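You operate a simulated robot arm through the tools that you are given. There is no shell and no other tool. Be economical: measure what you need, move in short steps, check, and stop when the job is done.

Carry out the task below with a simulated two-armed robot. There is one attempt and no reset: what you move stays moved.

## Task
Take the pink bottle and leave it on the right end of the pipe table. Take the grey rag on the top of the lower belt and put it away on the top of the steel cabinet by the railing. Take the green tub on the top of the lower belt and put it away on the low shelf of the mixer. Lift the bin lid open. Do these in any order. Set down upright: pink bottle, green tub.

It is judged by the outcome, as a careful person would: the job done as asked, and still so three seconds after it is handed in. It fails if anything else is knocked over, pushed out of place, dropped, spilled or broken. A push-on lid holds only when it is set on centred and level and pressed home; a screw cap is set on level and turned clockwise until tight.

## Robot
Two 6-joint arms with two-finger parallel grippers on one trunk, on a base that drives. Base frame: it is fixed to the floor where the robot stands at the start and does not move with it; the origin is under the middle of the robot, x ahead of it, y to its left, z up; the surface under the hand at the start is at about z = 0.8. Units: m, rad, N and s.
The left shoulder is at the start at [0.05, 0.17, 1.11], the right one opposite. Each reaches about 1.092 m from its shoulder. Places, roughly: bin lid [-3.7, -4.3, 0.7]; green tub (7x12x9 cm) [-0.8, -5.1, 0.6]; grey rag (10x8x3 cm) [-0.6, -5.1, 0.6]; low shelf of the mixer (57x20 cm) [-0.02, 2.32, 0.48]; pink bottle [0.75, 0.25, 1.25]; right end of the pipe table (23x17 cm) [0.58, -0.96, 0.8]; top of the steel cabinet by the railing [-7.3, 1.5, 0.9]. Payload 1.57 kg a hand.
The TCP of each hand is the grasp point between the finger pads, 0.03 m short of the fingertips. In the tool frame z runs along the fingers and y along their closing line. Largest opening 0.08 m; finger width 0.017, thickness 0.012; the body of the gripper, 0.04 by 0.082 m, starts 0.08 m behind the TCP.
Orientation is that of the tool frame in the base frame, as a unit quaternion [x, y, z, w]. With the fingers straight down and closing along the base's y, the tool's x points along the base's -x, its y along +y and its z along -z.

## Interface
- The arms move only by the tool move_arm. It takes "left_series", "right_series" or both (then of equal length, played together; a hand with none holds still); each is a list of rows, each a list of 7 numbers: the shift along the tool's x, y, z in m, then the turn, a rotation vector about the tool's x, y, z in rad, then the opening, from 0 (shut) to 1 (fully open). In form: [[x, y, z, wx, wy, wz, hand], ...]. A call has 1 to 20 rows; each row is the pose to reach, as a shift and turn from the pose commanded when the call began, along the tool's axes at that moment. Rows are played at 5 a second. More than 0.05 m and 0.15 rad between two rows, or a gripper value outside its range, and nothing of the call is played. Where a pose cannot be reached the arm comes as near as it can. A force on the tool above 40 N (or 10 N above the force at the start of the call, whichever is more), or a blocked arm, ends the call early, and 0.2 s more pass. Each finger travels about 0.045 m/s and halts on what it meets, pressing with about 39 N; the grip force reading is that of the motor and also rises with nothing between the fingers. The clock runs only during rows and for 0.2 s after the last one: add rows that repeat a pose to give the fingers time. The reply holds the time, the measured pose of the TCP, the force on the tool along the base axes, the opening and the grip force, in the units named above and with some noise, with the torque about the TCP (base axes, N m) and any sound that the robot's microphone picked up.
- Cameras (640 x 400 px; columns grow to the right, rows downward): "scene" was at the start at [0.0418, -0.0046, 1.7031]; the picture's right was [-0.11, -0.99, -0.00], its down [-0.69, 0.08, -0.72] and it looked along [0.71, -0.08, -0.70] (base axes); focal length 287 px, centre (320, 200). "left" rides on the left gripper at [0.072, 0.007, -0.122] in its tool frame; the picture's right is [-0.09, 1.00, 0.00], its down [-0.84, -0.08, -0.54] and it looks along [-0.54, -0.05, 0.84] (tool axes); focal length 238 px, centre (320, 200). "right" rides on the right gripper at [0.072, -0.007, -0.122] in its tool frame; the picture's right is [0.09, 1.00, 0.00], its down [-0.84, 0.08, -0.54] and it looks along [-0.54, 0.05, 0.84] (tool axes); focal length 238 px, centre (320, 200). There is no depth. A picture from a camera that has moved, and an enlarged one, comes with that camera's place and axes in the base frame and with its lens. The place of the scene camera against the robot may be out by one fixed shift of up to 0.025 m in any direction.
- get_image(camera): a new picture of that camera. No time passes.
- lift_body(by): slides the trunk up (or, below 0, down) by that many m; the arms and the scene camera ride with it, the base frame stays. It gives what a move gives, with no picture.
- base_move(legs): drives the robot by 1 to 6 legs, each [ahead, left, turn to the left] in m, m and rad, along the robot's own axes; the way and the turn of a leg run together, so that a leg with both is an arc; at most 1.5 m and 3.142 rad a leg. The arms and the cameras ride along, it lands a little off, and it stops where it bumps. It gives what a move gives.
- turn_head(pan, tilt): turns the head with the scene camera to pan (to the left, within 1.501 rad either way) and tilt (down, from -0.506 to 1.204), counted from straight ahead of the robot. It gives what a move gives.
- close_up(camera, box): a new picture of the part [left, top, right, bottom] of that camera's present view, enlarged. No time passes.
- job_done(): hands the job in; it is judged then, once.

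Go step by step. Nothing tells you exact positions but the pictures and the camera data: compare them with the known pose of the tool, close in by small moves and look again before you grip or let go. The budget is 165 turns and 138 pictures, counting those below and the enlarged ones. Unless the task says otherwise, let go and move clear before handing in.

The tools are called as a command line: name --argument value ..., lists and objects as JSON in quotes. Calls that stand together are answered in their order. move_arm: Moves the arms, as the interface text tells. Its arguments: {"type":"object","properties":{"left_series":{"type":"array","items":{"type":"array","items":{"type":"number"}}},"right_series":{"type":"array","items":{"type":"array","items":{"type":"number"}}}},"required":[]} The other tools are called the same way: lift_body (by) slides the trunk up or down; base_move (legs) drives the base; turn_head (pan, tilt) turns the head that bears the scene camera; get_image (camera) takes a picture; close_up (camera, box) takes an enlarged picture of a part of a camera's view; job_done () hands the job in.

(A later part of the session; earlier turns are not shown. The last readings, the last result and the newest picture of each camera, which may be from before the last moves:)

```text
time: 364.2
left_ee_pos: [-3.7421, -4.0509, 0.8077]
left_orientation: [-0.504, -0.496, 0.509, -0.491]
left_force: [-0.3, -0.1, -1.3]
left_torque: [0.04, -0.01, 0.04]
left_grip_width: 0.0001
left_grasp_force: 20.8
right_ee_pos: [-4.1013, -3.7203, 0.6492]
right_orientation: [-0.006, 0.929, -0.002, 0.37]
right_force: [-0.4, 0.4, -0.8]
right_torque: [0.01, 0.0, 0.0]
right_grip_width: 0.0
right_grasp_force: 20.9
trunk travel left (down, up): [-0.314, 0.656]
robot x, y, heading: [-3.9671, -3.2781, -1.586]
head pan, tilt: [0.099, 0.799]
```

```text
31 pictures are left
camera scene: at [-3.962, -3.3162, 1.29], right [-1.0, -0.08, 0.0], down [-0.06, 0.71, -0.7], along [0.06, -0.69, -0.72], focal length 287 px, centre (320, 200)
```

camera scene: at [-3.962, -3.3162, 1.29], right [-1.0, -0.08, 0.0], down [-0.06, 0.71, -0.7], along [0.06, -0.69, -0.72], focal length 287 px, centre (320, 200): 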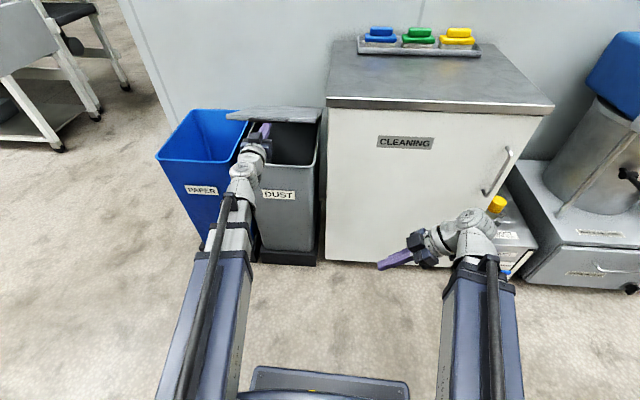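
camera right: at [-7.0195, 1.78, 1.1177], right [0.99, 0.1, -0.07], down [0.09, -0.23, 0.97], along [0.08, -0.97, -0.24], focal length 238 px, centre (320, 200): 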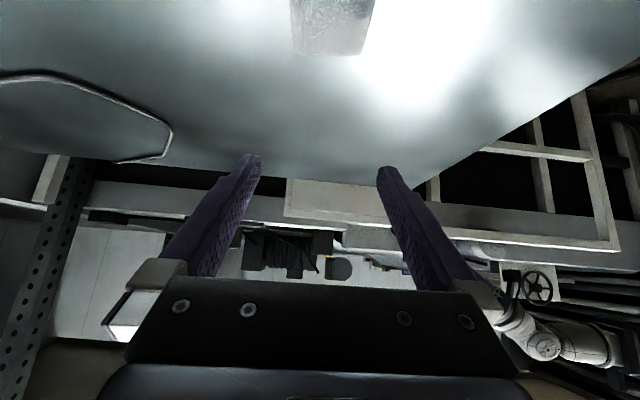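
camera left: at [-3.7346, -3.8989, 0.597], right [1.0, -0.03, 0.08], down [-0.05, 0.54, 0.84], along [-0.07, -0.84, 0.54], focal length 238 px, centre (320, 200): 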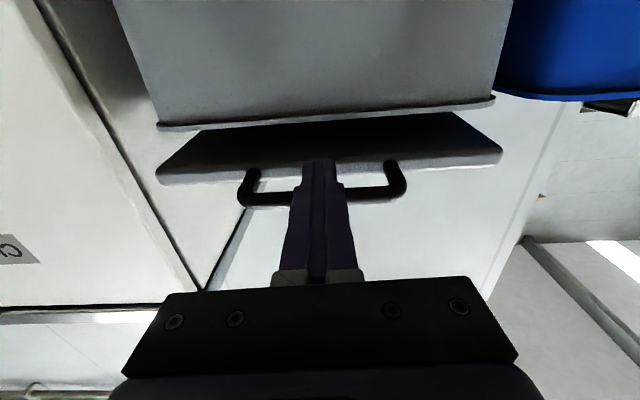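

The lid is at about 23°. I'll follow its arc in small lift-and-advance steps.

lift_body --by 0.03

move_arm --left_series '[[0, 0, 0.013, 0, 0, 0, 0]]'

lift_body --by 0.03

move_arm --left_series '[[0, 0, 0.018, 0, 0, 0, 0]]'

lift_body --by 0.03

move_arm --left_series '[[0, 0, 0.021, 0, 0, 0, 0]]'

get_image --camera "left"

get_image --camera "scene"

```text
time: 365.0
left_ee_pos: [-3.7416, -4.0505, 0.8396]
left_orientation: [-0.504, -0.496, 0.51, -0.49]
left_force: [0.4, 2.8, -1.4]
left_torque: [0.02, -0.01, -0.01]
left_grip_width: 0.0
left_grasp_force: 21.8
right_ee_pos: [-4.1009, -3.7192, 0.6787]
right_orientation: [-0.005, 0.929, -0.003, 0.37]
right_force: [-0.9, 0.5, 0.2]
right_torque: [-0.01, -0.02, 0.02]
right_grip_width: 0.0003
right_grasp_force: 21.1
trunk travel left (down, up): [-0.344, 0.626]
robot x, y, heading: [-3.9734, -3.2782, -1.597]
head pan, tilt: [0.099, 0.799]
```

```text
time: 365.4
left_ee_pos: [-3.7402, -4.0641, 0.8387]
left_orientation: [-0.504, -0.497, 0.509, -0.491]
left_force: [0.3, -0.7, -1.7]
left_torque: [0.08, -0.01, -0.01]
left_grip_width: 0.0001
left_grasp_force: 21.5
right_ee_pos: [-4.1007, -3.7194, 0.6773]
right_orientation: [-0.006, 0.929, -0.002, 0.369]
right_force: [0.6, -1.0, 0.8]
right_torque: [0.04, -0.01, 0.0]
right_grip_width: 0.0
right_grasp_force: 21.7
trunk travel left (down, up): [-0.344, 0.626]
robot x, y, heading: [-3.9691, -3.2816, -1.591]
head pan, tilt: [0.099, 0.799]
```

```text
time: 366.1
left_ee_pos: [-3.7434, -4.0618, 0.8692]
left_orientation: [-0.505, -0.495, 0.509, -0.491]
left_force: [-0.5, 6.9, 1.7]
left_torque: [-0.1, -0.04, 0.08]
left_grip_width: 0.0
left_grasp_force: 21.5
right_ee_pos: [-4.1011, -3.7192, 0.7097]
right_orientation: [-0.006, 0.929, -0.002, 0.37]
right_force: [0.1, -0.9, -0.3]
right_torque: [0.0, 0.0, -0.01]
right_grip_width: 0.0001
right_grasp_force: 21.4
trunk travel left (down, up): [-0.374, 0.596]
robot x, y, heading: [-3.9724, -3.2821, -1.588]
head pan, tilt: [0.099, 0.799]
```

```text
time: 366.5
left_ee_pos: [-3.7425, -4.0635, 0.8715]
left_orientation: [-0.503, -0.496, 0.51, -0.49]
left_force: [-1.8, 24.0, 11.3]
left_torque: [-0.55, -0.07, 0.1]
left_grip_width: 0.0
left_grasp_force: 21.6
right_ee_pos: [-4.1016, -3.7172, 0.7109]
right_orientation: [-0.006, 0.929, -0.003, 0.37]
right_force: [-0.7, -0.4, -0.6]
right_torque: [0.0, 0.02, -0.01]
right_grip_width: 0.0
right_grasp_force: 21.7
trunk travel left (down, up): [-0.374, 0.596]
robot x, y, heading: [-3.9685, -3.2792, -1.589]
head pan, tilt: [0.099, 0.799]
stopped in row 1 (left hand): the force on the tool passed its limit at 50 N (the readings are from after the stop); the commanded pose is now the measured one
```

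```text
time: 367.2
left_ee_pos: [-3.7411, -4.0688, 0.8984]
left_orientation: [-0.503, -0.497, 0.509, -0.49]
left_force: [0.2, 1.4, 0.2]
left_torque: [-0.01, -0.02, 0.0]
left_grip_width: 0.0
left_grasp_force: 21.0
right_ee_pos: [-4.1008, -3.7186, 0.7386]
right_orientation: [-0.005, 0.929, -0.002, 0.369]
right_force: [0.1, -0.1, 0.6]
right_torque: [-0.01, 0.02, 0.05]
right_grip_width: 0.0
right_grasp_force: 20.8
trunk travel left (down, up): [-0.404, 0.566]
robot x, y, heading: [-3.9688, -3.2794, -1.589]
head pan, tilt: [0.099, 0.799]
```

```text
time: 367.6
left_ee_pos: [-3.7427, -4.089, 0.8984]
left_orientation: [-0.503, -0.497, 0.508, -0.491]
left_force: [0.6, 0.6, 0.0]
left_torque: [0.0, 0.02, 0.02]
left_grip_width: 0.0
left_grasp_force: 21.2
right_ee_pos: [-4.1006, -3.7196, 0.7386]
right_orientation: [-0.006, 0.929, -0.003, 0.37]
right_force: [0.9, -0.1, -0.5]
right_torque: [0.0, -0.01, 0.01]
right_grip_width: 0.0
right_grasp_force: 21.2
trunk travel left (down, up): [-0.404, 0.566]
robot x, y, heading: [-3.9726, -3.2783, -1.587]
head pan, tilt: [0.099, 0.799]
```

```text
30 pictures are left
camera left: at [-3.7364, -3.9676, 0.827], right [1.0, -0.03, 0.08], down [-0.05, 0.54, 0.84], along [-0.06, -0.84, 0.54], focal length 238 px, centre (320, 200)
```

left: 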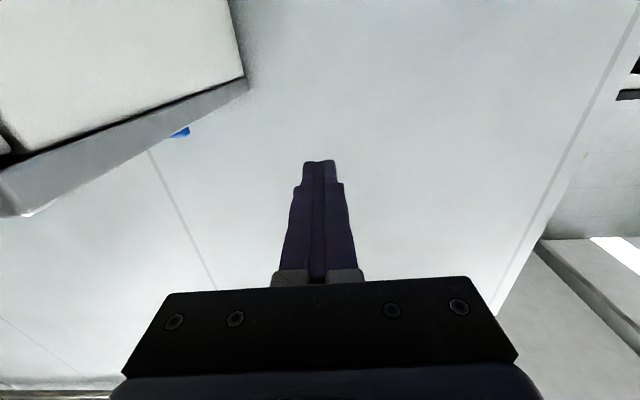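

```text
29 pictures are left
camera scene: at [-3.962, -3.3157, 1.38], right [-1.0, -0.08, 0.0], down [-0.06, 0.71, -0.7], along [0.06, -0.69, -0.72], focal length 287 px, centre (320, 200)
```

scene: 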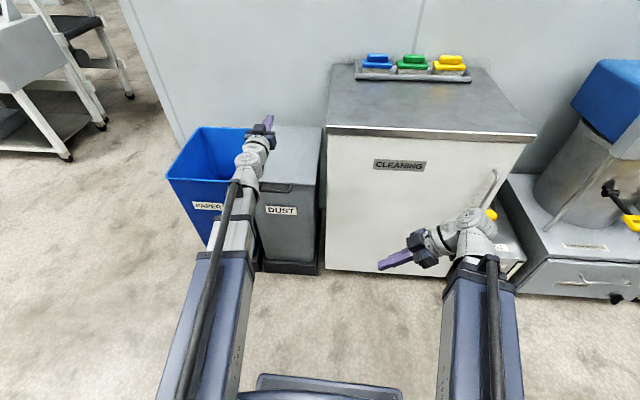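

The fingers slipped off and the lid fell shut; the bin itself is still in place. A better way is to grip the round handle bar with the fingers closing vertically and follow the arc. I'll back out, roll the hand 90° and open it.

move_arm --left_series '[[0, 0, -0.045, 0, 0, 0, 0], [0, 0, -0.09, 0, 0, 0, 0], [0, 0, -0.13, 0, 0, 0, 0.2], [0, 0, -0.15, 0, 0, 0.13, 0.5], [0, 0, -0.15, 0, 0, 0.27, 0.5], [0, 0, -0.15, 0, 0, 0.41, 0.5], [0, 0, -0.15, 0, 0, 0.55, 0.5], [0, 0, -0.15, 0, 0, 0.69, 0.5], [0, 0, -0.15, 0, 0, 0.83, 0.5], [0, 0, -0.15, 0, 0, 0.97, 0.5], [0, 0, -0.15, 0, 0, 1.11, 0.5], [0, 0, -0.15, 0, 0, 1.25, 0.5], [0, 0, -0.15, 0, 0, 1.39, 0.5], [0, 0, -0.15, 0, 0, 1.53, 0.5], [0, 0, -0.15, 0, 0, 1.57, 0.5]]'

lift_body --by -0.245

get_image --camera "left"

close_up --camera "scene" --box '[190, 60, 350, 210]'

```text
time: 370.8
left_ee_pos: [-3.7388, -3.9552, 0.8943]
left_orientation: [0.715, -0.003, -0.012, 0.699]
left_force: [-0.2, 0.4, -0.3]
left_torque: [0.03, -0.01, -0.02]
left_grip_width: 0.0402
left_grasp_force: 0.1
left hand out of reach, approached as far as the arm can: row 4, 5, 6, 7, 8, 9, 10, 11, 12, 13, 14, 15
right_ee_pos: [-4.1006, -3.7196, 0.7385]
right_orientation: [-0.006, 0.929, -0.002, 0.37]
right_force: [0.3, -0.1, -0.2]
right_torque: [0.01, -0.02, -0.01]
right_grip_width: 0.0
right_grasp_force: 21.7
trunk travel left (down, up): [-0.404, 0.566]
robot x, y, heading: [-3.972, -3.2741, -1.592]
head pan, tilt: [0.099, 0.799]
```

```text
time: 373.4
left_ee_pos: [-3.7389, -3.9551, 0.6482]
left_orientation: [0.714, -0.001, -0.013, 0.7]
left_force: [-0.5, 0.0, 0.9]
left_torque: [0.0, -0.01, -0.02]
left_grip_width: 0.0401
left_grasp_force: 0.0
right_ee_pos: [-4.1001, -3.7202, 0.4941]
right_orientation: [-0.005, 0.929, -0.003, 0.369]
right_force: [-0.9, 0.0, -0.4]
right_torque: [0.03, -0.02, 0.02]
right_grip_width: 0.0
right_grasp_force: 20.9
trunk travel left (down, up): [-0.159, 0.811]
robot x, y, heading: [-3.9687, -3.2801, -1.589]
head pan, tilt: [0.099, 0.799]
```

```text
28 pictures are left
camera left: at [-3.6668, -3.8349, 0.6575], right [-0.08, -0.02, 1.0], down [-0.83, 0.56, -0.05], along [-0.56, -0.83, -0.06], focal length 238 px, centre (320, 200)
```

left: 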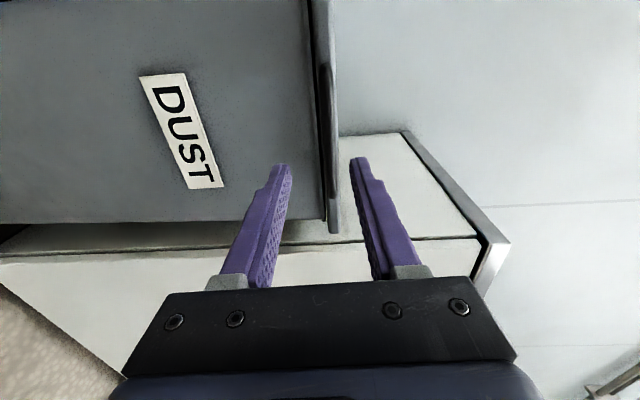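

```text
2.67 times, centred on (270, 135) of scene
camera zoom: at [-3.962, -3.3157, 1.135], right [-1.0, -0.08, 0.0], down [-0.06, 0.71, -0.7], along [0.06, -0.69, -0.72], focal length 766 px, centre (453, 373)
```

zoom: 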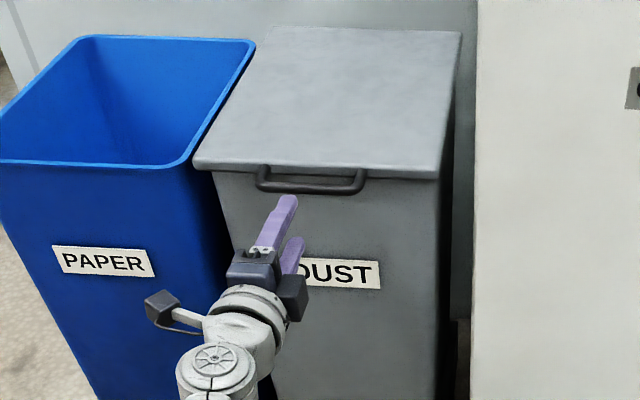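

The side view shows the bar almost midway between the fingers (bar z ≈ 0.654). I'll raise 6 mm, advance 5.5 cm and close on it.

lift_body --by 0.006

move_arm --left_series '[[0, 0, 0.03, 0, 0, 0, 0.5], [0, 0, 0.055, 0, 0, 0, 0.5], [0, 0, 0.055, 0, 0, 0, 0.5]]'

get_image --camera "left"

```text
time: 373.9
left_ee_pos: [-3.7383, -3.9554, 0.6552]
left_orientation: [0.715, -0.001, -0.014, 0.699]
left_force: [0.1, -0.1, -0.5]
left_torque: [0.0, 0.02, 0.05]
left_grip_width: 0.04
left_grasp_force: 0.0
right_ee_pos: [-4.1007, -3.7203, 0.5007]
right_orientation: [-0.005, 0.929, -0.003, 0.37]
right_force: [-0.2, -0.5, 0.5]
right_torque: [0.01, 0.04, 0.02]
right_grip_width: 0.0001
right_grasp_force: 21.4
trunk travel left (down, up): [-0.165, 0.805]
robot x, y, heading: [-3.9681, -3.2776, -1.584]
head pan, tilt: [0.099, 0.799]
```

```text
time: 374.7
left_ee_pos: [-3.7399, -4.0105, 0.6548]
left_orientation: [0.715, -0.001, -0.014, 0.699]
left_force: [-1.0, -0.3, 0.1]
left_torque: [-0.02, 0.02, -0.01]
left_grip_width: 0.04
left_grasp_force: 0.1
right_ee_pos: [-4.1004, -3.7196, 0.4997]
right_orientation: [-0.006, 0.929, -0.002, 0.37]
right_force: [-0.1, 0.0, 0.5]
right_torque: [0.01, 0.05, 0.01]
right_grip_width: 0.0
right_grasp_force: 20.8
trunk travel left (down, up): [-0.165, 0.805]
robot x, y, heading: [-3.9709, -3.2789, -1.588]
head pan, tilt: [0.099, 0.799]
```

```text
26 pictures are left
camera left: at [-3.6677, -3.8892, 0.6632], right [-0.08, -0.02, 1.0], down [-0.83, 0.56, -0.05], along [-0.56, -0.83, -0.06], focal length 238 px, centre (320, 200)
```

left: 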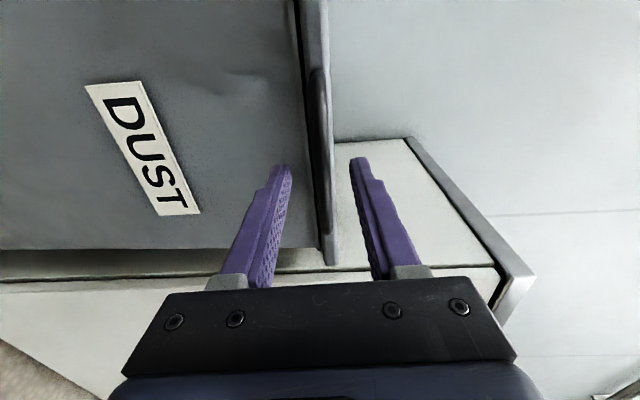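

Geometry matches: the bar runs between the pads near the tips. Close and lift a little.

move_arm --left_series '[[0, 0, 0, 0, 0, 0, 0.2], [0, 0, 0, 0, 0, 0, 0], [0, 0, 0, 0, 0, 0, 0], [0, 0, 0, 0, 0, 0, 0]]'

lift_body --by 0.03

get_image --camera "left"

```text
time: 375.7
left_ee_pos: [-3.7398, -4.0093, 0.6565]
left_orientation: [0.715, -0.001, -0.012, 0.699]
left_force: [0.8, -11.3, 24.5]
left_torque: [-0.63, -0.38, 0.01]
left_grip_width: 0.0117
left_grasp_force: 28.5
right_ee_pos: [-4.1008, -3.7187, 0.5011]
right_orientation: [-0.006, 0.929, -0.002, 0.371]
right_force: [0.3, -0.7, 0.1]
right_torque: [-0.02, 0.02, 0.03]
right_grip_width: 0.0001
right_grasp_force: 21.3
trunk travel left (down, up): [-0.165, 0.805]
robot x, y, heading: [-3.9732, -3.2807, -1.592]
head pan, tilt: [0.099, 0.799]
```

```text
time: 376.4
left_ee_pos: [-3.74, -4.0098, 0.6838]
left_orientation: [0.716, -0.003, -0.013, 0.698]
left_force: [0.6, -8.8, -2.8]
left_torque: [0.1, -0.53, -0.22]
left_grip_width: 0.0118
left_grasp_force: 29.6
right_ee_pos: [-4.1013, -3.7202, 0.5293]
right_orientation: [-0.005, 0.929, -0.002, 0.37]
right_force: [0.2, -0.4, 0.0]
right_torque: [0.02, 0.02, -0.03]
right_grip_width: 0.0
right_grasp_force: 20.8
trunk travel left (down, up): [-0.195, 0.775]
robot x, y, heading: [-3.9709, -3.2803, -1.587]
head pan, tilt: [0.099, 0.799]
```

```text
25 pictures are left
camera left: at [-3.6677, -3.8898, 0.6928], right [-0.08, -0.02, 1.0], down [-0.83, 0.56, -0.05], along [-0.56, -0.83, -0.06], focal length 238 px, centre (320, 200)
```

left: 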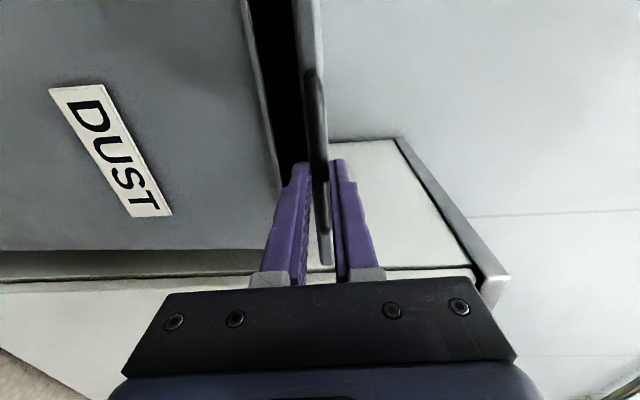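

The bar is firmly gripped and the lid is rising. Following the arc in steps.

lift_body --by 0.032

move_arm --left_series '[[0, 0, 0.008, 0, 0, 0, 0]]'

lift_body --by 0.04

move_arm --left_series '[[0, 0, 0.01, 0, 0, 0, 0]]'

lift_body --by 0.04

move_arm --left_series '[[0, 0, 0.015, 0, 0, 0, 0]]'

get_image --camera "left"

```text
time: 377.2
left_ee_pos: [-3.7394, -4.0119, 0.7153]
left_orientation: [0.716, -0.003, -0.014, 0.698]
left_force: [-0.4, -23.8, -4.8]
left_torque: [0.14, -0.48, 0.03]
left_grip_width: 0.0118
left_grasp_force: 29.0
right_ee_pos: [-4.1013, -3.7205, 0.562]
right_orientation: [-0.005, 0.929, -0.001, 0.37]
right_force: [0.0, -0.8, -0.3]
right_torque: [-0.02, 0.0, -0.02]
right_grip_width: 0.0
right_grasp_force: 21.3
trunk travel left (down, up): [-0.227, 0.743]
robot x, y, heading: [-3.9696, -3.2849, -1.591]
head pan, tilt: [0.099, 0.799]
```

```text
time: 377.6
left_ee_pos: [-3.7391, -4.0119, 0.7181]
left_orientation: [0.715, -0.002, -0.013, 0.699]
left_force: [-1.1, 23.2, 0.2]
left_torque: [0.0, -0.48, -0.07]
left_grip_width: 0.0121
left_grasp_force: 29.5
right_ee_pos: [-4.1005, -3.7177, 0.5625]
right_orientation: [-0.007, 0.929, -0.003, 0.37]
right_force: [-0.1, -0.4, 0.5]
right_torque: [-0.01, -0.03, -0.01]
right_grip_width: 0.0001
right_grasp_force: 21.4
trunk travel left (down, up): [-0.227, 0.743]
robot x, y, heading: [-3.968, -3.2796, -1.592]
head pan, tilt: [0.099, 0.799]
```

```text
time: 378.4
left_ee_pos: [-3.7411, -4.0205, 0.7559]
left_orientation: [0.717, -0.003, -0.013, 0.697]
left_force: [0.8, -18.0, -5.9]
left_torque: [0.08, -0.52, 0.05]
left_grip_width: 0.0119
left_grasp_force: 29.0
right_ee_pos: [-4.1014, -3.7214, 0.6018]
right_orientation: [-0.004, 0.93, -0.002, 0.369]
right_force: [-0.3, -0.7, -0.2]
right_torque: [-0.01, 0.0, 0.01]
right_grip_width: 0.0004
right_grasp_force: 21.6
trunk travel left (down, up): [-0.267, 0.703]
robot x, y, heading: [-3.9688, -3.2821, -1.585]
head pan, tilt: [0.099, 0.799]
```

```text
time: 378.9
left_ee_pos: [-3.7394, -4.0239, 0.7581]
left_orientation: [0.715, -0.002, -0.013, 0.699]
left_force: [-0.9, 23.5, 3.2]
left_torque: [-0.11, -0.48, -0.02]
left_grip_width: 0.012
left_grasp_force: 29.1
right_ee_pos: [-4.1003, -3.7187, 0.6033]
right_orientation: [-0.007, 0.929, -0.002, 0.371]
right_force: [-0.9, 0.4, 0.1]
right_torque: [0.02, 0.02, 0.02]
right_grip_width: 0.0
right_grasp_force: 21.6
trunk travel left (down, up): [-0.267, 0.703]
robot x, y, heading: [-3.9705, -3.2802, -1.591]
head pan, tilt: [0.099, 0.799]
```

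```text
time: 379.7
left_ee_pos: [-3.7395, -4.0317, 0.795]
left_orientation: [0.716, -0.002, -0.013, 0.698]
left_force: [0.6, -23.8, -10.1]
left_torque: [0.24, -0.52, 0.06]
left_grip_width: 0.0121
left_grasp_force: 29.6
right_ee_pos: [-4.1011, -3.7206, 0.6403]
right_orientation: [-0.005, 0.929, -0.002, 0.37]
right_force: [0.5, 0.6, 0.2]
right_torque: [-0.01, -0.01, 0.01]
right_grip_width: 0.0001
right_grasp_force: 21.5
trunk travel left (down, up): [-0.307, 0.663]
robot x, y, heading: [-3.9671, -3.2782, -1.599]
head pan, tilt: [0.099, 0.799]
```

```text
time: 380.1
left_ee_pos: [-3.7396, -4.0372, 0.7967]
left_orientation: [0.715, -0.001, -0.014, 0.699]
left_force: [-0.3, 23.4, 6.5]
left_torque: [-0.17, -0.49, 0.02]
left_grip_width: 0.0116
left_grasp_force: 29.4
right_ee_pos: [-4.1005, -3.7182, 0.6435]
right_orientation: [-0.006, 0.929, -0.003, 0.37]
right_force: [-0.1, 0.2, 0.1]
right_torque: [0.03, 0.0, 0.02]
right_grip_width: 0.0
right_grasp_force: 21.8
trunk travel left (down, up): [-0.307, 0.663]
robot x, y, heading: [-3.97, -3.2771, -1.588]
head pan, tilt: [0.099, 0.799]
```

```text
24 pictures are left
camera left: at [-3.6679, -3.9165, 0.8066], right [-0.08, -0.02, 1.0], down [-0.83, 0.56, -0.05], along [-0.56, -0.83, -0.06], focal length 238 px, centre (320, 200)
```

left: 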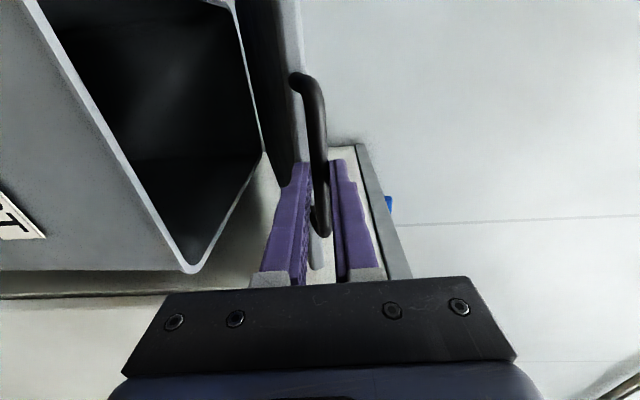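

Works well. Continue along the arc.

lift_body --by 0.03

move_arm --left_series '[[0, 0, 0.012, 0, 0, 0, 0]]'

lift_body --by 0.03

move_arm --left_series '[[0, 0, 0.016, 0, 0, 0, 0]]'

lift_body --by 0.03

move_arm --left_series '[[0, 0, 0.02, 0, 0, 0, 0]]'

lift_body --by 0.025

move_arm --left_series '[[0, 0, 0.02, 0, 0, 0, 0]]'

get_image --camera "left"

```text
time: 380.8
left_ee_pos: [-3.7411, -4.0458, 0.8245]
left_orientation: [0.717, -0.003, -0.014, 0.697]
left_force: [2.5, -23.8, -12.1]
left_torque: [0.3, -0.5, 0.12]
left_grip_width: 0.0124
left_grasp_force: 29.8
right_ee_pos: [-4.1004, -3.7209, 0.6717]
right_orientation: [-0.004, 0.929, -0.001, 0.369]
right_force: [0.4, 0.2, 0.3]
right_torque: [-0.03, -0.01, 0.0]
right_grip_width: 0.0
right_grasp_force: 21.7
trunk travel left (down, up): [-0.337, 0.633]
robot x, y, heading: [-3.9686, -3.2822, -1.587]
head pan, tilt: [0.099, 0.799]
```

```text
time: 381.2
left_ee_pos: [-3.7409, -4.0488, 0.8276]
left_orientation: [0.715, -0.001, -0.013, 0.699]
left_force: [0.2, 23.9, 9.0]
left_torque: [-0.24, -0.55, 0.0]
left_grip_width: 0.0123
left_grasp_force: 29.2
right_ee_pos: [-4.1008, -3.7169, 0.674]
right_orientation: [-0.007, 0.929, -0.003, 0.371]
right_force: [-0.1, 0.0, -0.2]
right_torque: [0.03, -0.01, -0.01]
right_grip_width: 0.0001
right_grasp_force: 21.1
trunk travel left (down, up): [-0.337, 0.633]
robot x, y, heading: [-3.9674, -3.2798, -1.588]
head pan, tilt: [0.099, 0.799]
```

```text
time: 382.0
left_ee_pos: [-3.7406, -4.0587, 0.8533]
left_orientation: [0.717, -0.002, -0.014, 0.697]
left_force: [1.6, -22.1, -14.3]
left_torque: [0.34, -0.49, 0.12]
left_grip_width: 0.0124
left_grasp_force: 29.9
right_ee_pos: [-4.0998, -3.721, 0.6997]
right_orientation: [-0.005, 0.929, -0.001, 0.369]
right_force: [-0.4, 0.0, -0.7]
right_torque: [-0.01, 0.0, -0.01]
right_grip_width: 0.0
right_grasp_force: 21.0
trunk travel left (down, up): [-0.367, 0.603]
robot x, y, heading: [-3.966, -3.2799, -1.588]
head pan, tilt: [0.099, 0.799]
```

```text
time: 382.4
left_ee_pos: [-3.7414, -4.0662, 0.859]
left_orientation: [0.715, -0.002, -0.014, 0.699]
left_force: [0.3, 23.6, 11.5]
left_torque: [-0.25, -0.49, 0.05]
left_grip_width: 0.0116
left_grasp_force: 29.2
right_ee_pos: [-4.1014, -3.7167, 0.7036]
right_orientation: [-0.006, 0.929, -0.003, 0.37]
right_force: [0.3, 0.5, -0.1]
right_torque: [-0.02, -0.02, 0.0]
right_grip_width: 0.0
right_grasp_force: 21.6
trunk travel left (down, up): [-0.367, 0.603]
robot x, y, heading: [-3.9711, -3.2767, -1.588]
head pan, tilt: [0.099, 0.799]
```

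```text
time: 383.1
left_ee_pos: [-3.7417, -4.0748, 0.8831]
left_orientation: [0.717, -0.003, -0.013, 0.697]
left_force: [0.5, -24.0, -17.9]
left_torque: [0.4, -0.52, 0.08]
left_grip_width: 0.0119
left_grasp_force: 28.9
right_ee_pos: [-4.1006, -3.7217, 0.7303]
right_orientation: [-0.005, 0.929, -0.001, 0.37]
right_force: [-0.2, 0.1, 0.1]
right_torque: [0.02, 0.0, 0.01]
right_grip_width: 0.0
right_grasp_force: 21.7
trunk travel left (down, up): [-0.397, 0.573]
robot x, y, heading: [-3.9681, -3.2802, -1.593]
head pan, tilt: [0.099, 0.799]
```

```text
time: 383.5
left_ee_pos: [-3.7411, -4.0834, 0.8898]
left_orientation: [0.714, -0.001, -0.013, 0.7]
left_force: [-1.0, 30.2, 17.7]
left_torque: [-0.56, -0.55, -0.04]
left_grip_width: 0.0116
left_grasp_force: 28.9
right_ee_pos: [-4.1009, -3.7173, 0.7334]
right_orientation: [-0.006, 0.929, -0.003, 0.37]
right_force: [-0.3, -0.4, -0.6]
right_torque: [0.01, -0.02, 0.02]
right_grip_width: 0.0001
right_grasp_force: 21.6
trunk travel left (down, up): [-0.397, 0.573]
robot x, y, heading: [-3.9711, -3.2759, -1.586]
head pan, tilt: [0.099, 0.799]
```

```text
time: 384.2
left_ee_pos: [-3.7404, -4.0948, 0.9083]
left_orientation: [0.717, -0.002, -0.014, 0.697]
left_force: [0.6, -23.3, -19.6]
left_torque: [0.46, -0.52, 0.06]
left_grip_width: 0.0123
left_grasp_force: 29.1
right_ee_pos: [-4.1008, -3.7221, 0.7552]
right_orientation: [-0.004, 0.929, -0.002, 0.37]
right_force: [0.4, 0.4, -1.4]
right_torque: [-0.02, 0.02, 0.0]
right_grip_width: 0.0
right_grasp_force: 21.0
trunk travel left (down, up): [-0.422, 0.548]
robot x, y, heading: [-3.9668, -3.2805, -1.59]
head pan, tilt: [0.099, 0.799]
```

```text
time: 384.6
left_ee_pos: [-3.7392, -4.1023, 0.9148]
left_orientation: [0.715, -0.001, -0.014, 0.699]
left_force: [-1.9, 24.1, 17.1]
left_torque: [-0.4, -0.49, 0.0]
left_grip_width: 0.0121
left_grasp_force: 29.9
right_ee_pos: [-4.1006, -3.7162, 0.7583]
right_orientation: [-0.006, 0.929, -0.004, 0.371]
right_force: [-0.5, -1.1, 0.7]
right_torque: [-0.01, -0.02, -0.02]
right_grip_width: 0.0
right_grasp_force: 21.5
trunk travel left (down, up): [-0.422, 0.548]
robot x, y, heading: [-3.9707, -3.2797, -1.588]
head pan, tilt: [0.099, 0.799]
```

```text
23 pictures are left
camera left: at [-3.6686, -3.983, 0.9232], right [-0.08, -0.02, 1.0], down [-0.83, 0.56, -0.05], along [-0.56, -0.83, -0.06], focal length 238 px, centre (320, 200)
```

left: 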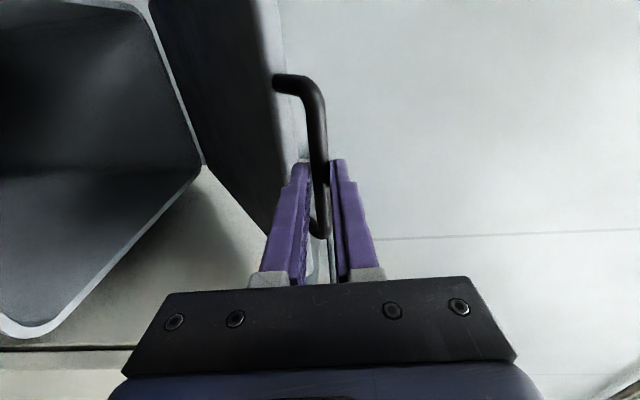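

Lid at about 39°. Continue with smaller lifts and larger advances.

lift_body --by 0.02

move_arm --left_series '[[0, 0, 0.019, 0, 0, 0, 0]]'

lift_body --by 0.02

move_arm --left_series '[[0, 0, 0.021, 0, 0, 0, 0]]'

lift_body --by 0.02

move_arm --left_series '[[0, 0, 0.024, 0, 0, 0, 0]]'

lift_body --by 0.015

move_arm --left_series '[[0, 0, 0.021, 0, 0, 0, 0]]'

get_image --camera "left"

```text
time: 385.3
left_ee_pos: [-3.7407, -4.1157, 0.928]
left_orientation: [0.717, -0.003, -0.013, 0.697]
left_force: [0.0, -22.2, -20.2]
left_torque: [0.33, -0.53, 0.14]
left_grip_width: 0.0119
left_grasp_force: 29.2
right_ee_pos: [-4.1012, -3.721, 0.7755]
right_orientation: [-0.005, 0.929, -0.001, 0.37]
right_force: [-0.4, 0.2, 0.0]
right_torque: [-0.03, -0.01, -0.03]
right_grip_width: 0.0
right_grasp_force: 21.5
trunk travel left (down, up): [-0.442, 0.528]
robot x, y, heading: [-3.9686, -3.2837, -1.591]
head pan, tilt: [0.099, 0.799]
```

```text
time: 385.7
left_ee_pos: [-3.7408, -4.1228, 0.935]
left_orientation: [0.715, -0.001, -0.013, 0.699]
left_force: [1.5, 23.2, 18.9]
left_torque: [-0.42, -0.51, 0.11]
left_grip_width: 0.0119
left_grasp_force: 29.5
right_ee_pos: [-4.1004, -3.7161, 0.7801]
right_orientation: [-0.007, 0.929, -0.003, 0.371]
right_force: [-0.1, 0.2, 0.1]
right_torque: [0.02, -0.01, 0.01]
right_grip_width: 0.0001
right_grasp_force: 21.4
trunk travel left (down, up): [-0.442, 0.528]
robot x, y, heading: [-3.9676, -3.2786, -1.59]
head pan, tilt: [0.099, 0.799]
```

```text
time: 386.4
left_ee_pos: [-3.7399, -4.1327, 0.9471]
left_orientation: [0.717, -0.002, -0.014, 0.697]
left_force: [5.2, -20.5, -21.0]
left_torque: [0.38, -0.52, 0.35]
left_grip_width: 0.0118
left_grasp_force: 29.1
right_ee_pos: [-4.1005, -3.7222, 0.7953]
right_orientation: [-0.004, 0.929, -0.001, 0.37]
right_force: [0.4, -0.2, 0.9]
right_torque: [-0.03, 0.03, -0.01]
right_grip_width: 0.0001
right_grasp_force: 21.2
trunk travel left (down, up): [-0.462, 0.508]
robot x, y, heading: [-3.9701, -3.2805, -1.591]
head pan, tilt: [0.099, 0.799]
```

```text
time: 386.8
left_ee_pos: [-3.7405, -4.1429, 0.9552]
left_orientation: [0.715, -0.002, -0.013, 0.699]
left_force: [3.3, 22.9, 22.2]
left_torque: [-0.44, -0.48, 0.13]
left_grip_width: 0.0119
left_grasp_force: 29.6
right_ee_pos: [-4.1003, -3.7167, 0.7996]
right_orientation: [-0.007, 0.929, -0.004, 0.371]
right_force: [-0.7, -0.3, -0.5]
right_torque: [-0.01, 0.01, 0.0]
right_grip_width: 0.0001
right_grasp_force: 21.2
trunk travel left (down, up): [-0.462, 0.508]
robot x, y, heading: [-3.971, -3.2776, -1.588]
head pan, tilt: [0.099, 0.799]
```

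```text
time: 387.4
left_ee_pos: [-3.7407, -4.1562, 0.9666]
left_orientation: [0.717, -0.002, -0.014, 0.697]
left_force: [6.1, -22.3, -25.5]
left_torque: [0.41, -0.54, 0.16]
left_grip_width: 0.012
left_grasp_force: 29.4
right_ee_pos: [-4.0996, -3.7228, 0.8154]
right_orientation: [-0.004, 0.929, -0.001, 0.369]
right_force: [-0.4, 0.4, 0.3]
right_torque: [-0.01, 0.0, -0.01]
right_grip_width: 0.0
right_grasp_force: 20.6
trunk travel left (down, up): [-0.482, 0.488]
robot x, y, heading: [-3.97, -3.2832, -1.592]
head pan, tilt: [0.099, 0.799]
```

```text
time: 387.9
left_ee_pos: [-3.7418, -4.1669, 0.9766]
left_orientation: [0.715, -0.001, -0.013, 0.699]
left_force: [3.4, 23.2, 25.0]
left_torque: [-0.46, -0.49, 0.13]
left_grip_width: 0.012
left_grasp_force: 29.7
right_ee_pos: [-4.1006, -3.717, 0.8201]
right_orientation: [-0.007, 0.929, -0.003, 0.371]
right_force: [-0.6, 0.2, 0.9]
right_torque: [-0.01, 0.02, -0.02]
right_grip_width: 0.0
right_grasp_force: 21.1
trunk travel left (down, up): [-0.482, 0.488]
robot x, y, heading: [-3.9685, -3.2795, -1.588]
head pan, tilt: [0.099, 0.799]
```

```text
time: 388.5
left_ee_pos: [-3.7416, -4.1768, 0.9826]
left_orientation: [0.717, -0.002, -0.015, 0.697]
left_force: [5.3, -10.4, -12.9]
left_torque: [0.12, -0.54, 0.11]
left_grip_width: 0.012
left_grasp_force: 29.2
right_ee_pos: [-4.1003, -3.7215, 0.8302]
right_orientation: [-0.004, 0.929, -0.002, 0.37]
right_force: [-0.2, 0.6, 0.3]
right_torque: [-0.02, -0.02, 0.0]
right_grip_width: 0.0001
right_grasp_force: 21.4
trunk travel left (down, up): [-0.497, 0.473]
robot x, y, heading: [-3.9734, -3.2818, -1.592]
head pan, tilt: [0.099, 0.799]
```

```text
time: 388.9
left_ee_pos: [-3.74, -4.1888, 0.9905]
left_orientation: [0.715, 0.0, -0.013, 0.699]
left_force: [4.6, 28.1, 33.6]
left_torque: [-0.5, -0.54, -0.3]
left_grip_width: 0.0118
left_grasp_force: 28.7
right_ee_pos: [-4.1005, -3.7155, 0.835]
right_orientation: [-0.006, 0.929, -0.004, 0.37]
right_force: [-0.1, 0.2, 0.0]
right_torque: [0.04, 0.01, 0.02]
right_grip_width: 0.0
right_grasp_force: 21.3
trunk travel left (down, up): [-0.497, 0.473]
robot x, y, heading: [-3.9685, -3.2792, -1.588]
head pan, tilt: [0.099, 0.799]
```

```text
22 pictures are left
camera left: at [-3.6697, -4.0683, 0.9994], right [-0.08, -0.02, 1.0], down [-0.83, 0.56, -0.05], along [-0.56, -0.83, -0.06], focal length 238 px, centre (320, 200)
```

left: 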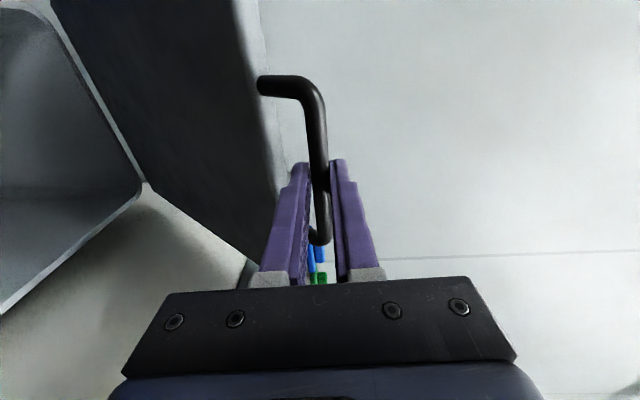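

About 56° open. Finer steps now.

lift_body --by 0.014

move_arm --left_series '[[0, 0, 0.018, 0, 0, 0, 0]]'

lift_body --by 0.01

move_arm --left_series '[[0, 0, 0.018, 0, 0, 0, 0]]'

lift_body --by 0.01

move_arm --left_series '[[0, 0, 0.02, 0, 0, 0, 0]]'

lift_body --by 0.008

move_arm --left_series '[[0, 0, 0.022, 0, 0, 0, 0]]'

get_image --camera "scene"

```text
time: 389.5
left_ee_pos: [-3.7417, -4.1983, 0.9981]
left_orientation: [0.718, -0.003, -0.013, 0.696]
left_force: [5.1, -7.6, -11.3]
left_torque: [0.02, -0.52, -0.03]
left_grip_width: 0.0118
left_grasp_force: 29.4
right_ee_pos: [-4.0997, -3.7209, 0.845]
right_orientation: [-0.005, 0.929, -0.002, 0.37]
right_force: [-0.3, 0.6, -0.9]
right_torque: [0.0, 0.0, -0.03]
right_grip_width: 0.0
right_grasp_force: 21.6
trunk travel left (down, up): [-0.511, 0.459]
robot x, y, heading: [-3.9667, -3.2812, -1.589]
head pan, tilt: [0.099, 0.799]
```

```text
time: 389.9
left_ee_pos: [-3.7409, -4.2075, 1.0038]
left_orientation: [0.715, 0.0, -0.012, 0.699]
left_force: [6.7, 19.9, 25.9]
left_torque: [-0.35, -0.46, -0.2]
left_grip_width: 0.0121
left_grasp_force: 29.1
right_ee_pos: [-4.1014, -3.7154, 0.8482]
right_orientation: [-0.006, 0.929, -0.004, 0.369]
right_force: [0.1, 0.5, 0.0]
right_torque: [0.0, -0.01, 0.02]
right_grip_width: 0.0
right_grasp_force: 20.9
trunk travel left (down, up): [-0.511, 0.459]
robot x, y, heading: [-3.9719, -3.282, -1.586]
head pan, tilt: [0.099, 0.799]
```

```text
time: 390.5
left_ee_pos: [-3.7422, -4.2143, 1.0085]
left_orientation: [0.717, -0.002, -0.013, 0.697]
left_force: [8.6, -1.0, -3.6]
left_torque: [-0.02, -0.52, 0.38]
left_grip_width: 0.012
left_grasp_force: 29.5
right_ee_pos: [-4.0996, -3.7199, 0.8564]
right_orientation: [-0.006, 0.929, -0.002, 0.37]
right_force: [-0.4, -0.6, 0.8]
right_torque: [0.0, -0.01, -0.02]
right_grip_width: 0.0
right_grasp_force: 21.4
trunk travel left (down, up): [-0.521, 0.449]
robot x, y, heading: [-3.9713, -3.2827, -1.59]
head pan, tilt: [0.099, 0.799]
```

```text
time: 390.9
left_ee_pos: [-3.7418, -4.2246, 1.0145]
left_orientation: [0.716, -0.001, -0.013, 0.698]
left_force: [7.6, 19.4, 30.2]
left_torque: [-0.38, -0.43, -0.03]
left_grip_width: 0.0119
left_grasp_force: 29.1
right_ee_pos: [-4.1005, -3.7151, 0.8591]
right_orientation: [-0.006, 0.929, -0.005, 0.37]
right_force: [-0.3, 0.4, 0.0]
right_torque: [-0.02, 0.03, 0.0]
right_grip_width: 0.0
right_grasp_force: 20.9
trunk travel left (down, up): [-0.521, 0.449]
robot x, y, heading: [-3.9704, -3.2783, -1.591]
head pan, tilt: [0.099, 0.799]
```

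```text
time: 391.5
left_ee_pos: [-3.7419, -4.2312, 1.0189]
left_orientation: [0.717, -0.002, -0.014, 0.696]
left_force: [8.2, -1.2, -1.6]
left_torque: [-0.05, -0.54, 0.21]
left_grip_width: 0.0117
left_grasp_force: 29.1
right_ee_pos: [-4.1003, -3.7201, 0.8655]
right_orientation: [-0.005, 0.929, -0.002, 0.37]
right_force: [0.3, -0.7, 0.1]
right_torque: [-0.01, 0.02, 0.01]
right_grip_width: 0.0
right_grasp_force: 20.8
trunk travel left (down, up): [-0.531, 0.439]
robot x, y, heading: [-3.9688, -3.2827, -1.592]
head pan, tilt: [0.099, 0.799]
```

```text
time: 392.0
left_ee_pos: [-3.7431, -4.2428, 1.0248]
left_orientation: [0.716, 0.0, -0.011, 0.698]
left_force: [-2.7, 18.6, 32.0]
left_torque: [-0.44, -0.53, 0.52]
left_grip_width: 0.0118
left_grasp_force: 29.5
right_ee_pos: [-4.1007, -3.7152, 0.8686]
right_orientation: [-0.005, 0.929, -0.005, 0.371]
right_force: [-0.4, 0.7, 0.7]
right_torque: [0.01, 0.02, 0.0]
right_grip_width: 0.0
right_grasp_force: 21.4
trunk travel left (down, up): [-0.531, 0.439]
robot x, y, heading: [-3.9684, -3.2821, -1.592]
head pan, tilt: [0.099, 0.799]
stopped in row 1 (left hand): the force on the tool passed its limit at 42 N (the readings are from after the stop); the commanded pose is now the measured one
```

```text
time: 392.6
left_ee_pos: [-3.7424, -4.2493, 1.0271]
left_orientation: [0.717, -0.001, -0.013, 0.697]
left_force: [1.3, 4.0, 6.1]
left_torque: [-0.11, -0.55, 0.24]
left_grip_width: 0.0119
left_grasp_force: 29.6
right_ee_pos: [-4.0999, -3.7194, 0.8742]
right_orientation: [-0.006, 0.929, -0.001, 0.371]
right_force: [-0.2, -0.9, 0.7]
right_torque: [-0.01, 0.0, 0.02]
right_grip_width: 0.0003
right_grasp_force: 21.5
trunk travel left (down, up): [-0.539, 0.431]
robot x, y, heading: [-3.9672, -3.2825, -1.59]
head pan, tilt: [0.099, 0.799]
```

```text
time: 393.0
left_ee_pos: [-3.7423, -4.2608, 1.0322]
left_orientation: [0.715, 0.002, -0.01, 0.699]
left_force: [-4.1, 18.2, 34.9]
left_torque: [-0.45, -0.52, 0.43]
left_grip_width: 0.0121
left_grasp_force: 29.3
right_ee_pos: [-4.1006, -3.7145, 0.8765]
right_orientation: [-0.007, 0.929, -0.004, 0.37]
right_force: [-0.4, -0.6, -0.2]
right_torque: [0.0, 0.02, 0.03]
right_grip_width: 0.0
right_grasp_force: 21.5
trunk travel left (down, up): [-0.539, 0.431]
robot x, y, heading: [-3.9706, -3.2809, -1.587]
head pan, tilt: [0.099, 0.799]
stopped in row 1 (left hand): the force on the tool passed its limit at 44 N (the readings are from after the stop); the commanded pose is now the measured one
```

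```text
21 pictures are left
camera scene: at [-3.9634, -3.3086, 1.5157], right [-1.0, -0.08, 0.0], down [-0.06, 0.71, -0.7], along [0.06, -0.7, -0.71], focal length 287 px, centre (320, 200)
```

scene: 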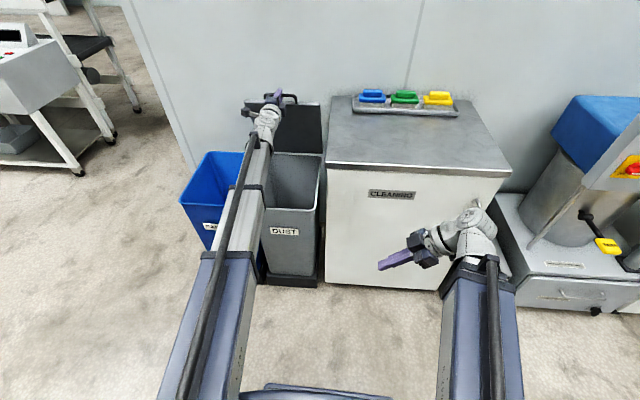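

The lid is at about 69°. Continuing toward vertical.

lift_body --by 0.012

move_arm --left_series '[[0, 0, 0.012, 0, 0, 0, 0], [0, 0, 0.022, 0, 0, 0, 0]]'

lift_body --by 0.009

move_arm --left_series '[[0, 0, 0.012, 0, 0, 0, 0], [0, 0, 0.024, 0, 0, 0, 0]]'

lift_body --by 0.006

move_arm --left_series '[[0, 0, 0.014, 0, 0, 0, 0], [0, 0, 0.028, 0, 0, 0, 0]]'

lift_body --by 0.004

move_arm --left_series '[[0, 0, 0.014, 0, 0, 0, 0], [0, 0, 0.028, 0, 0, 0, 0]]'

get_image --camera "left"

```text
time: 393.6
left_ee_pos: [-3.7419, -4.269, 1.0374]
left_orientation: [0.718, 0.0, -0.012, 0.696]
left_force: [-2.2, -4.9, -10.7]
left_torque: [0.06, -0.52, -0.19]
left_grip_width: 0.0118
left_grasp_force: 29.2
right_ee_pos: [-4.0997, -3.7205, 0.8861]
right_orientation: [-0.006, 0.929, -0.001, 0.37]
right_force: [-0.5, 0.3, -0.4]
right_torque: [0.0, -0.02, -0.02]
right_grip_width: 0.0001
right_grasp_force: 21.1
trunk travel left (down, up): [-0.551, 0.419]
robot x, y, heading: [-3.9697, -3.276, -1.586]
head pan, tilt: [0.099, 0.799]
```

```text
time: 394.2
left_ee_pos: [-3.7415, -4.2847, 1.0437]
left_orientation: [0.716, 0.003, -0.011, 0.698]
left_force: [-1.8, 12.1, 26.6]
left_torque: [-0.27, -0.52, -0.46]
left_grip_width: 0.0119
left_grasp_force: 28.8
right_ee_pos: [-4.1013, -3.7154, 0.8882]
right_orientation: [-0.007, 0.929, -0.004, 0.371]
right_force: [-0.9, 0.2, 0.4]
right_torque: [0.01, 0.02, 0.01]
right_grip_width: 0.0
right_grasp_force: 20.9
trunk travel left (down, up): [-0.551, 0.419]
robot x, y, heading: [-3.9699, -3.2802, -1.588]
head pan, tilt: [0.099, 0.799]
```

```text
time: 394.8
left_ee_pos: [-3.7421, -4.2906, 1.0463]
left_orientation: [0.717, 0.0, -0.012, 0.697]
left_force: [-2.0, -3.3, -11.5]
left_torque: [0.05, -0.51, 0.11]
left_grip_width: 0.012
left_grasp_force: 29.1
right_ee_pos: [-4.1, -3.7212, 0.8936]
right_orientation: [-0.006, 0.929, -0.001, 0.37]
right_force: [0.1, 0.2, 0.0]
right_torque: [-0.01, 0.03, 0.01]
right_grip_width: 0.0
right_grasp_force: 21.1
trunk travel left (down, up): [-0.56, 0.41]
robot x, y, heading: [-3.975, -3.2758, -1.59]
head pan, tilt: [0.099, 0.799]
```

```text
time: 395.4
left_ee_pos: [-3.7415, -4.3094, 1.0535]
left_orientation: [0.716, 0.003, -0.01, 0.698]
left_force: [0.6, 10.3, 27.8]
left_torque: [-0.29, -0.44, -0.35]
left_grip_width: 0.0119
left_grasp_force: 29.3
right_ee_pos: [-4.1004, -3.7164, 0.898]
right_orientation: [-0.007, 0.929, -0.003, 0.371]
right_force: [0.7, -0.1, 0.1]
right_torque: [-0.03, -0.01, 0.02]
right_grip_width: 0.0001
right_grasp_force: 20.4
trunk travel left (down, up): [-0.56, 0.41]
robot x, y, heading: [-3.9719, -3.2786, -1.586]
head pan, tilt: [0.099, 0.799]
```

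```text
time: 395.9
left_ee_pos: [-3.742, -4.3133, 1.0542]
left_orientation: [0.717, 0.001, -0.011, 0.696]
left_force: [1.9, 1.6, 3.3]
left_torque: [-0.07, -0.55, 0.42]
left_grip_width: 0.0122
left_grasp_force: 29.1
right_ee_pos: [-4.1007, -3.717, 0.9019]
right_orientation: [-0.005, 0.929, -0.003, 0.37]
right_force: [0.9, -0.7, 0.4]
right_torque: [0.01, -0.01, 0.02]
right_grip_width: 0.0
right_grasp_force: 21.3
trunk travel left (down, up): [-0.566, 0.404]
robot x, y, heading: [-3.9719, -3.2784, -1.591]
head pan, tilt: [0.099, 0.799]
```

```text
time: 396.5
left_ee_pos: [-3.742, -4.3327, 1.0606]
left_orientation: [0.716, 0.002, -0.009, 0.698]
left_force: [-3.1, 11.3, 37.9]
left_torque: [-0.43, -0.53, 0.3]
left_grip_width: 0.0121
left_grasp_force: 29.4
right_ee_pos: [-4.1001, -3.7138, 0.9039]
right_orientation: [-0.007, 0.929, -0.005, 0.371]
right_force: [0.0, -0.6, -0.1]
right_torque: [0.01, 0.02, 0.01]
right_grip_width: 0.0003
right_grasp_force: 21.2
trunk travel left (down, up): [-0.566, 0.404]
robot x, y, heading: [-3.973, -3.2767, -1.585]
head pan, tilt: [0.099, 0.799]
stopped in row 2 (left hand): the force on the tool passed its limit at 42 N (the readings are from after the stop); the commanded pose is now the measured one
```

```text
time: 397.1
left_ee_pos: [-3.742, -4.3355, 1.0619]
left_orientation: [0.716, 0.002, -0.01, 0.698]
left_force: [-1.7, 6.1, 22.8]
left_torque: [-0.25, -0.53, 0.47]
left_grip_width: 0.0121
left_grasp_force: 29.2
right_ee_pos: [-4.1018, -3.7168, 0.9054]
right_orientation: [-0.007, 0.929, -0.003, 0.371]
right_force: [0.0, -0.6, 0.2]
right_torque: [0.03, 0.03, -0.05]
right_grip_width: 0.0
right_grasp_force: 21.6
trunk travel left (down, up): [-0.57, 0.4]
robot x, y, heading: [-3.9687, -3.2777, -1.588]
head pan, tilt: [0.099, 0.799]
```

```text
time: 397.5
left_ee_pos: [-3.7416, -4.3474, 1.063]
left_orientation: [0.716, 0.004, -0.01, 0.698]
left_force: [-3.2, 9.9, 38.2]
left_torque: [-0.42, -0.55, 0.47]
left_grip_width: 0.0119
left_grasp_force: 29.1
right_ee_pos: [-4.1013, -3.7153, 0.9073]
right_orientation: [-0.007, 0.929, -0.004, 0.371]
right_force: [-0.3, 0.2, -0.3]
right_torque: [0.0, 0.0, 0.0]
right_grip_width: 0.0
right_grasp_force: 21.5
trunk travel left (down, up): [-0.57, 0.4]
robot x, y, heading: [-3.972, -3.2806, -1.586]
head pan, tilt: [0.099, 0.799]
stopped in row 2 (left hand): the force on the tool passed its limit at 43 N (the readings are from after the stop); the commanded pose is now the measured one
```

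```text
20 pictures are left
camera left: at [-3.6714, -4.2254, 1.0726], right [-0.07, -0.02, 1.0], down [-0.83, 0.55, -0.05], along [-0.55, -0.83, -0.06], focal length 238 px, centre (320, 200)
```

left: 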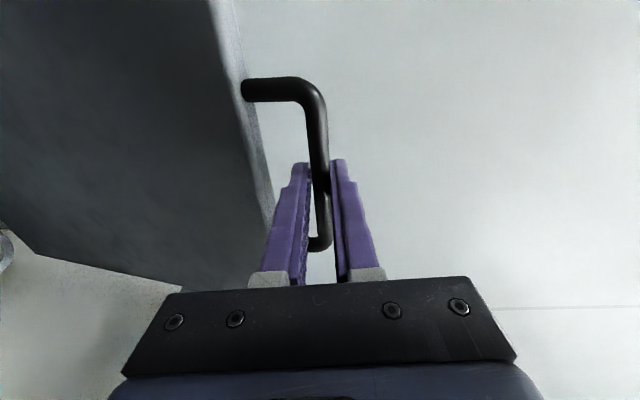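

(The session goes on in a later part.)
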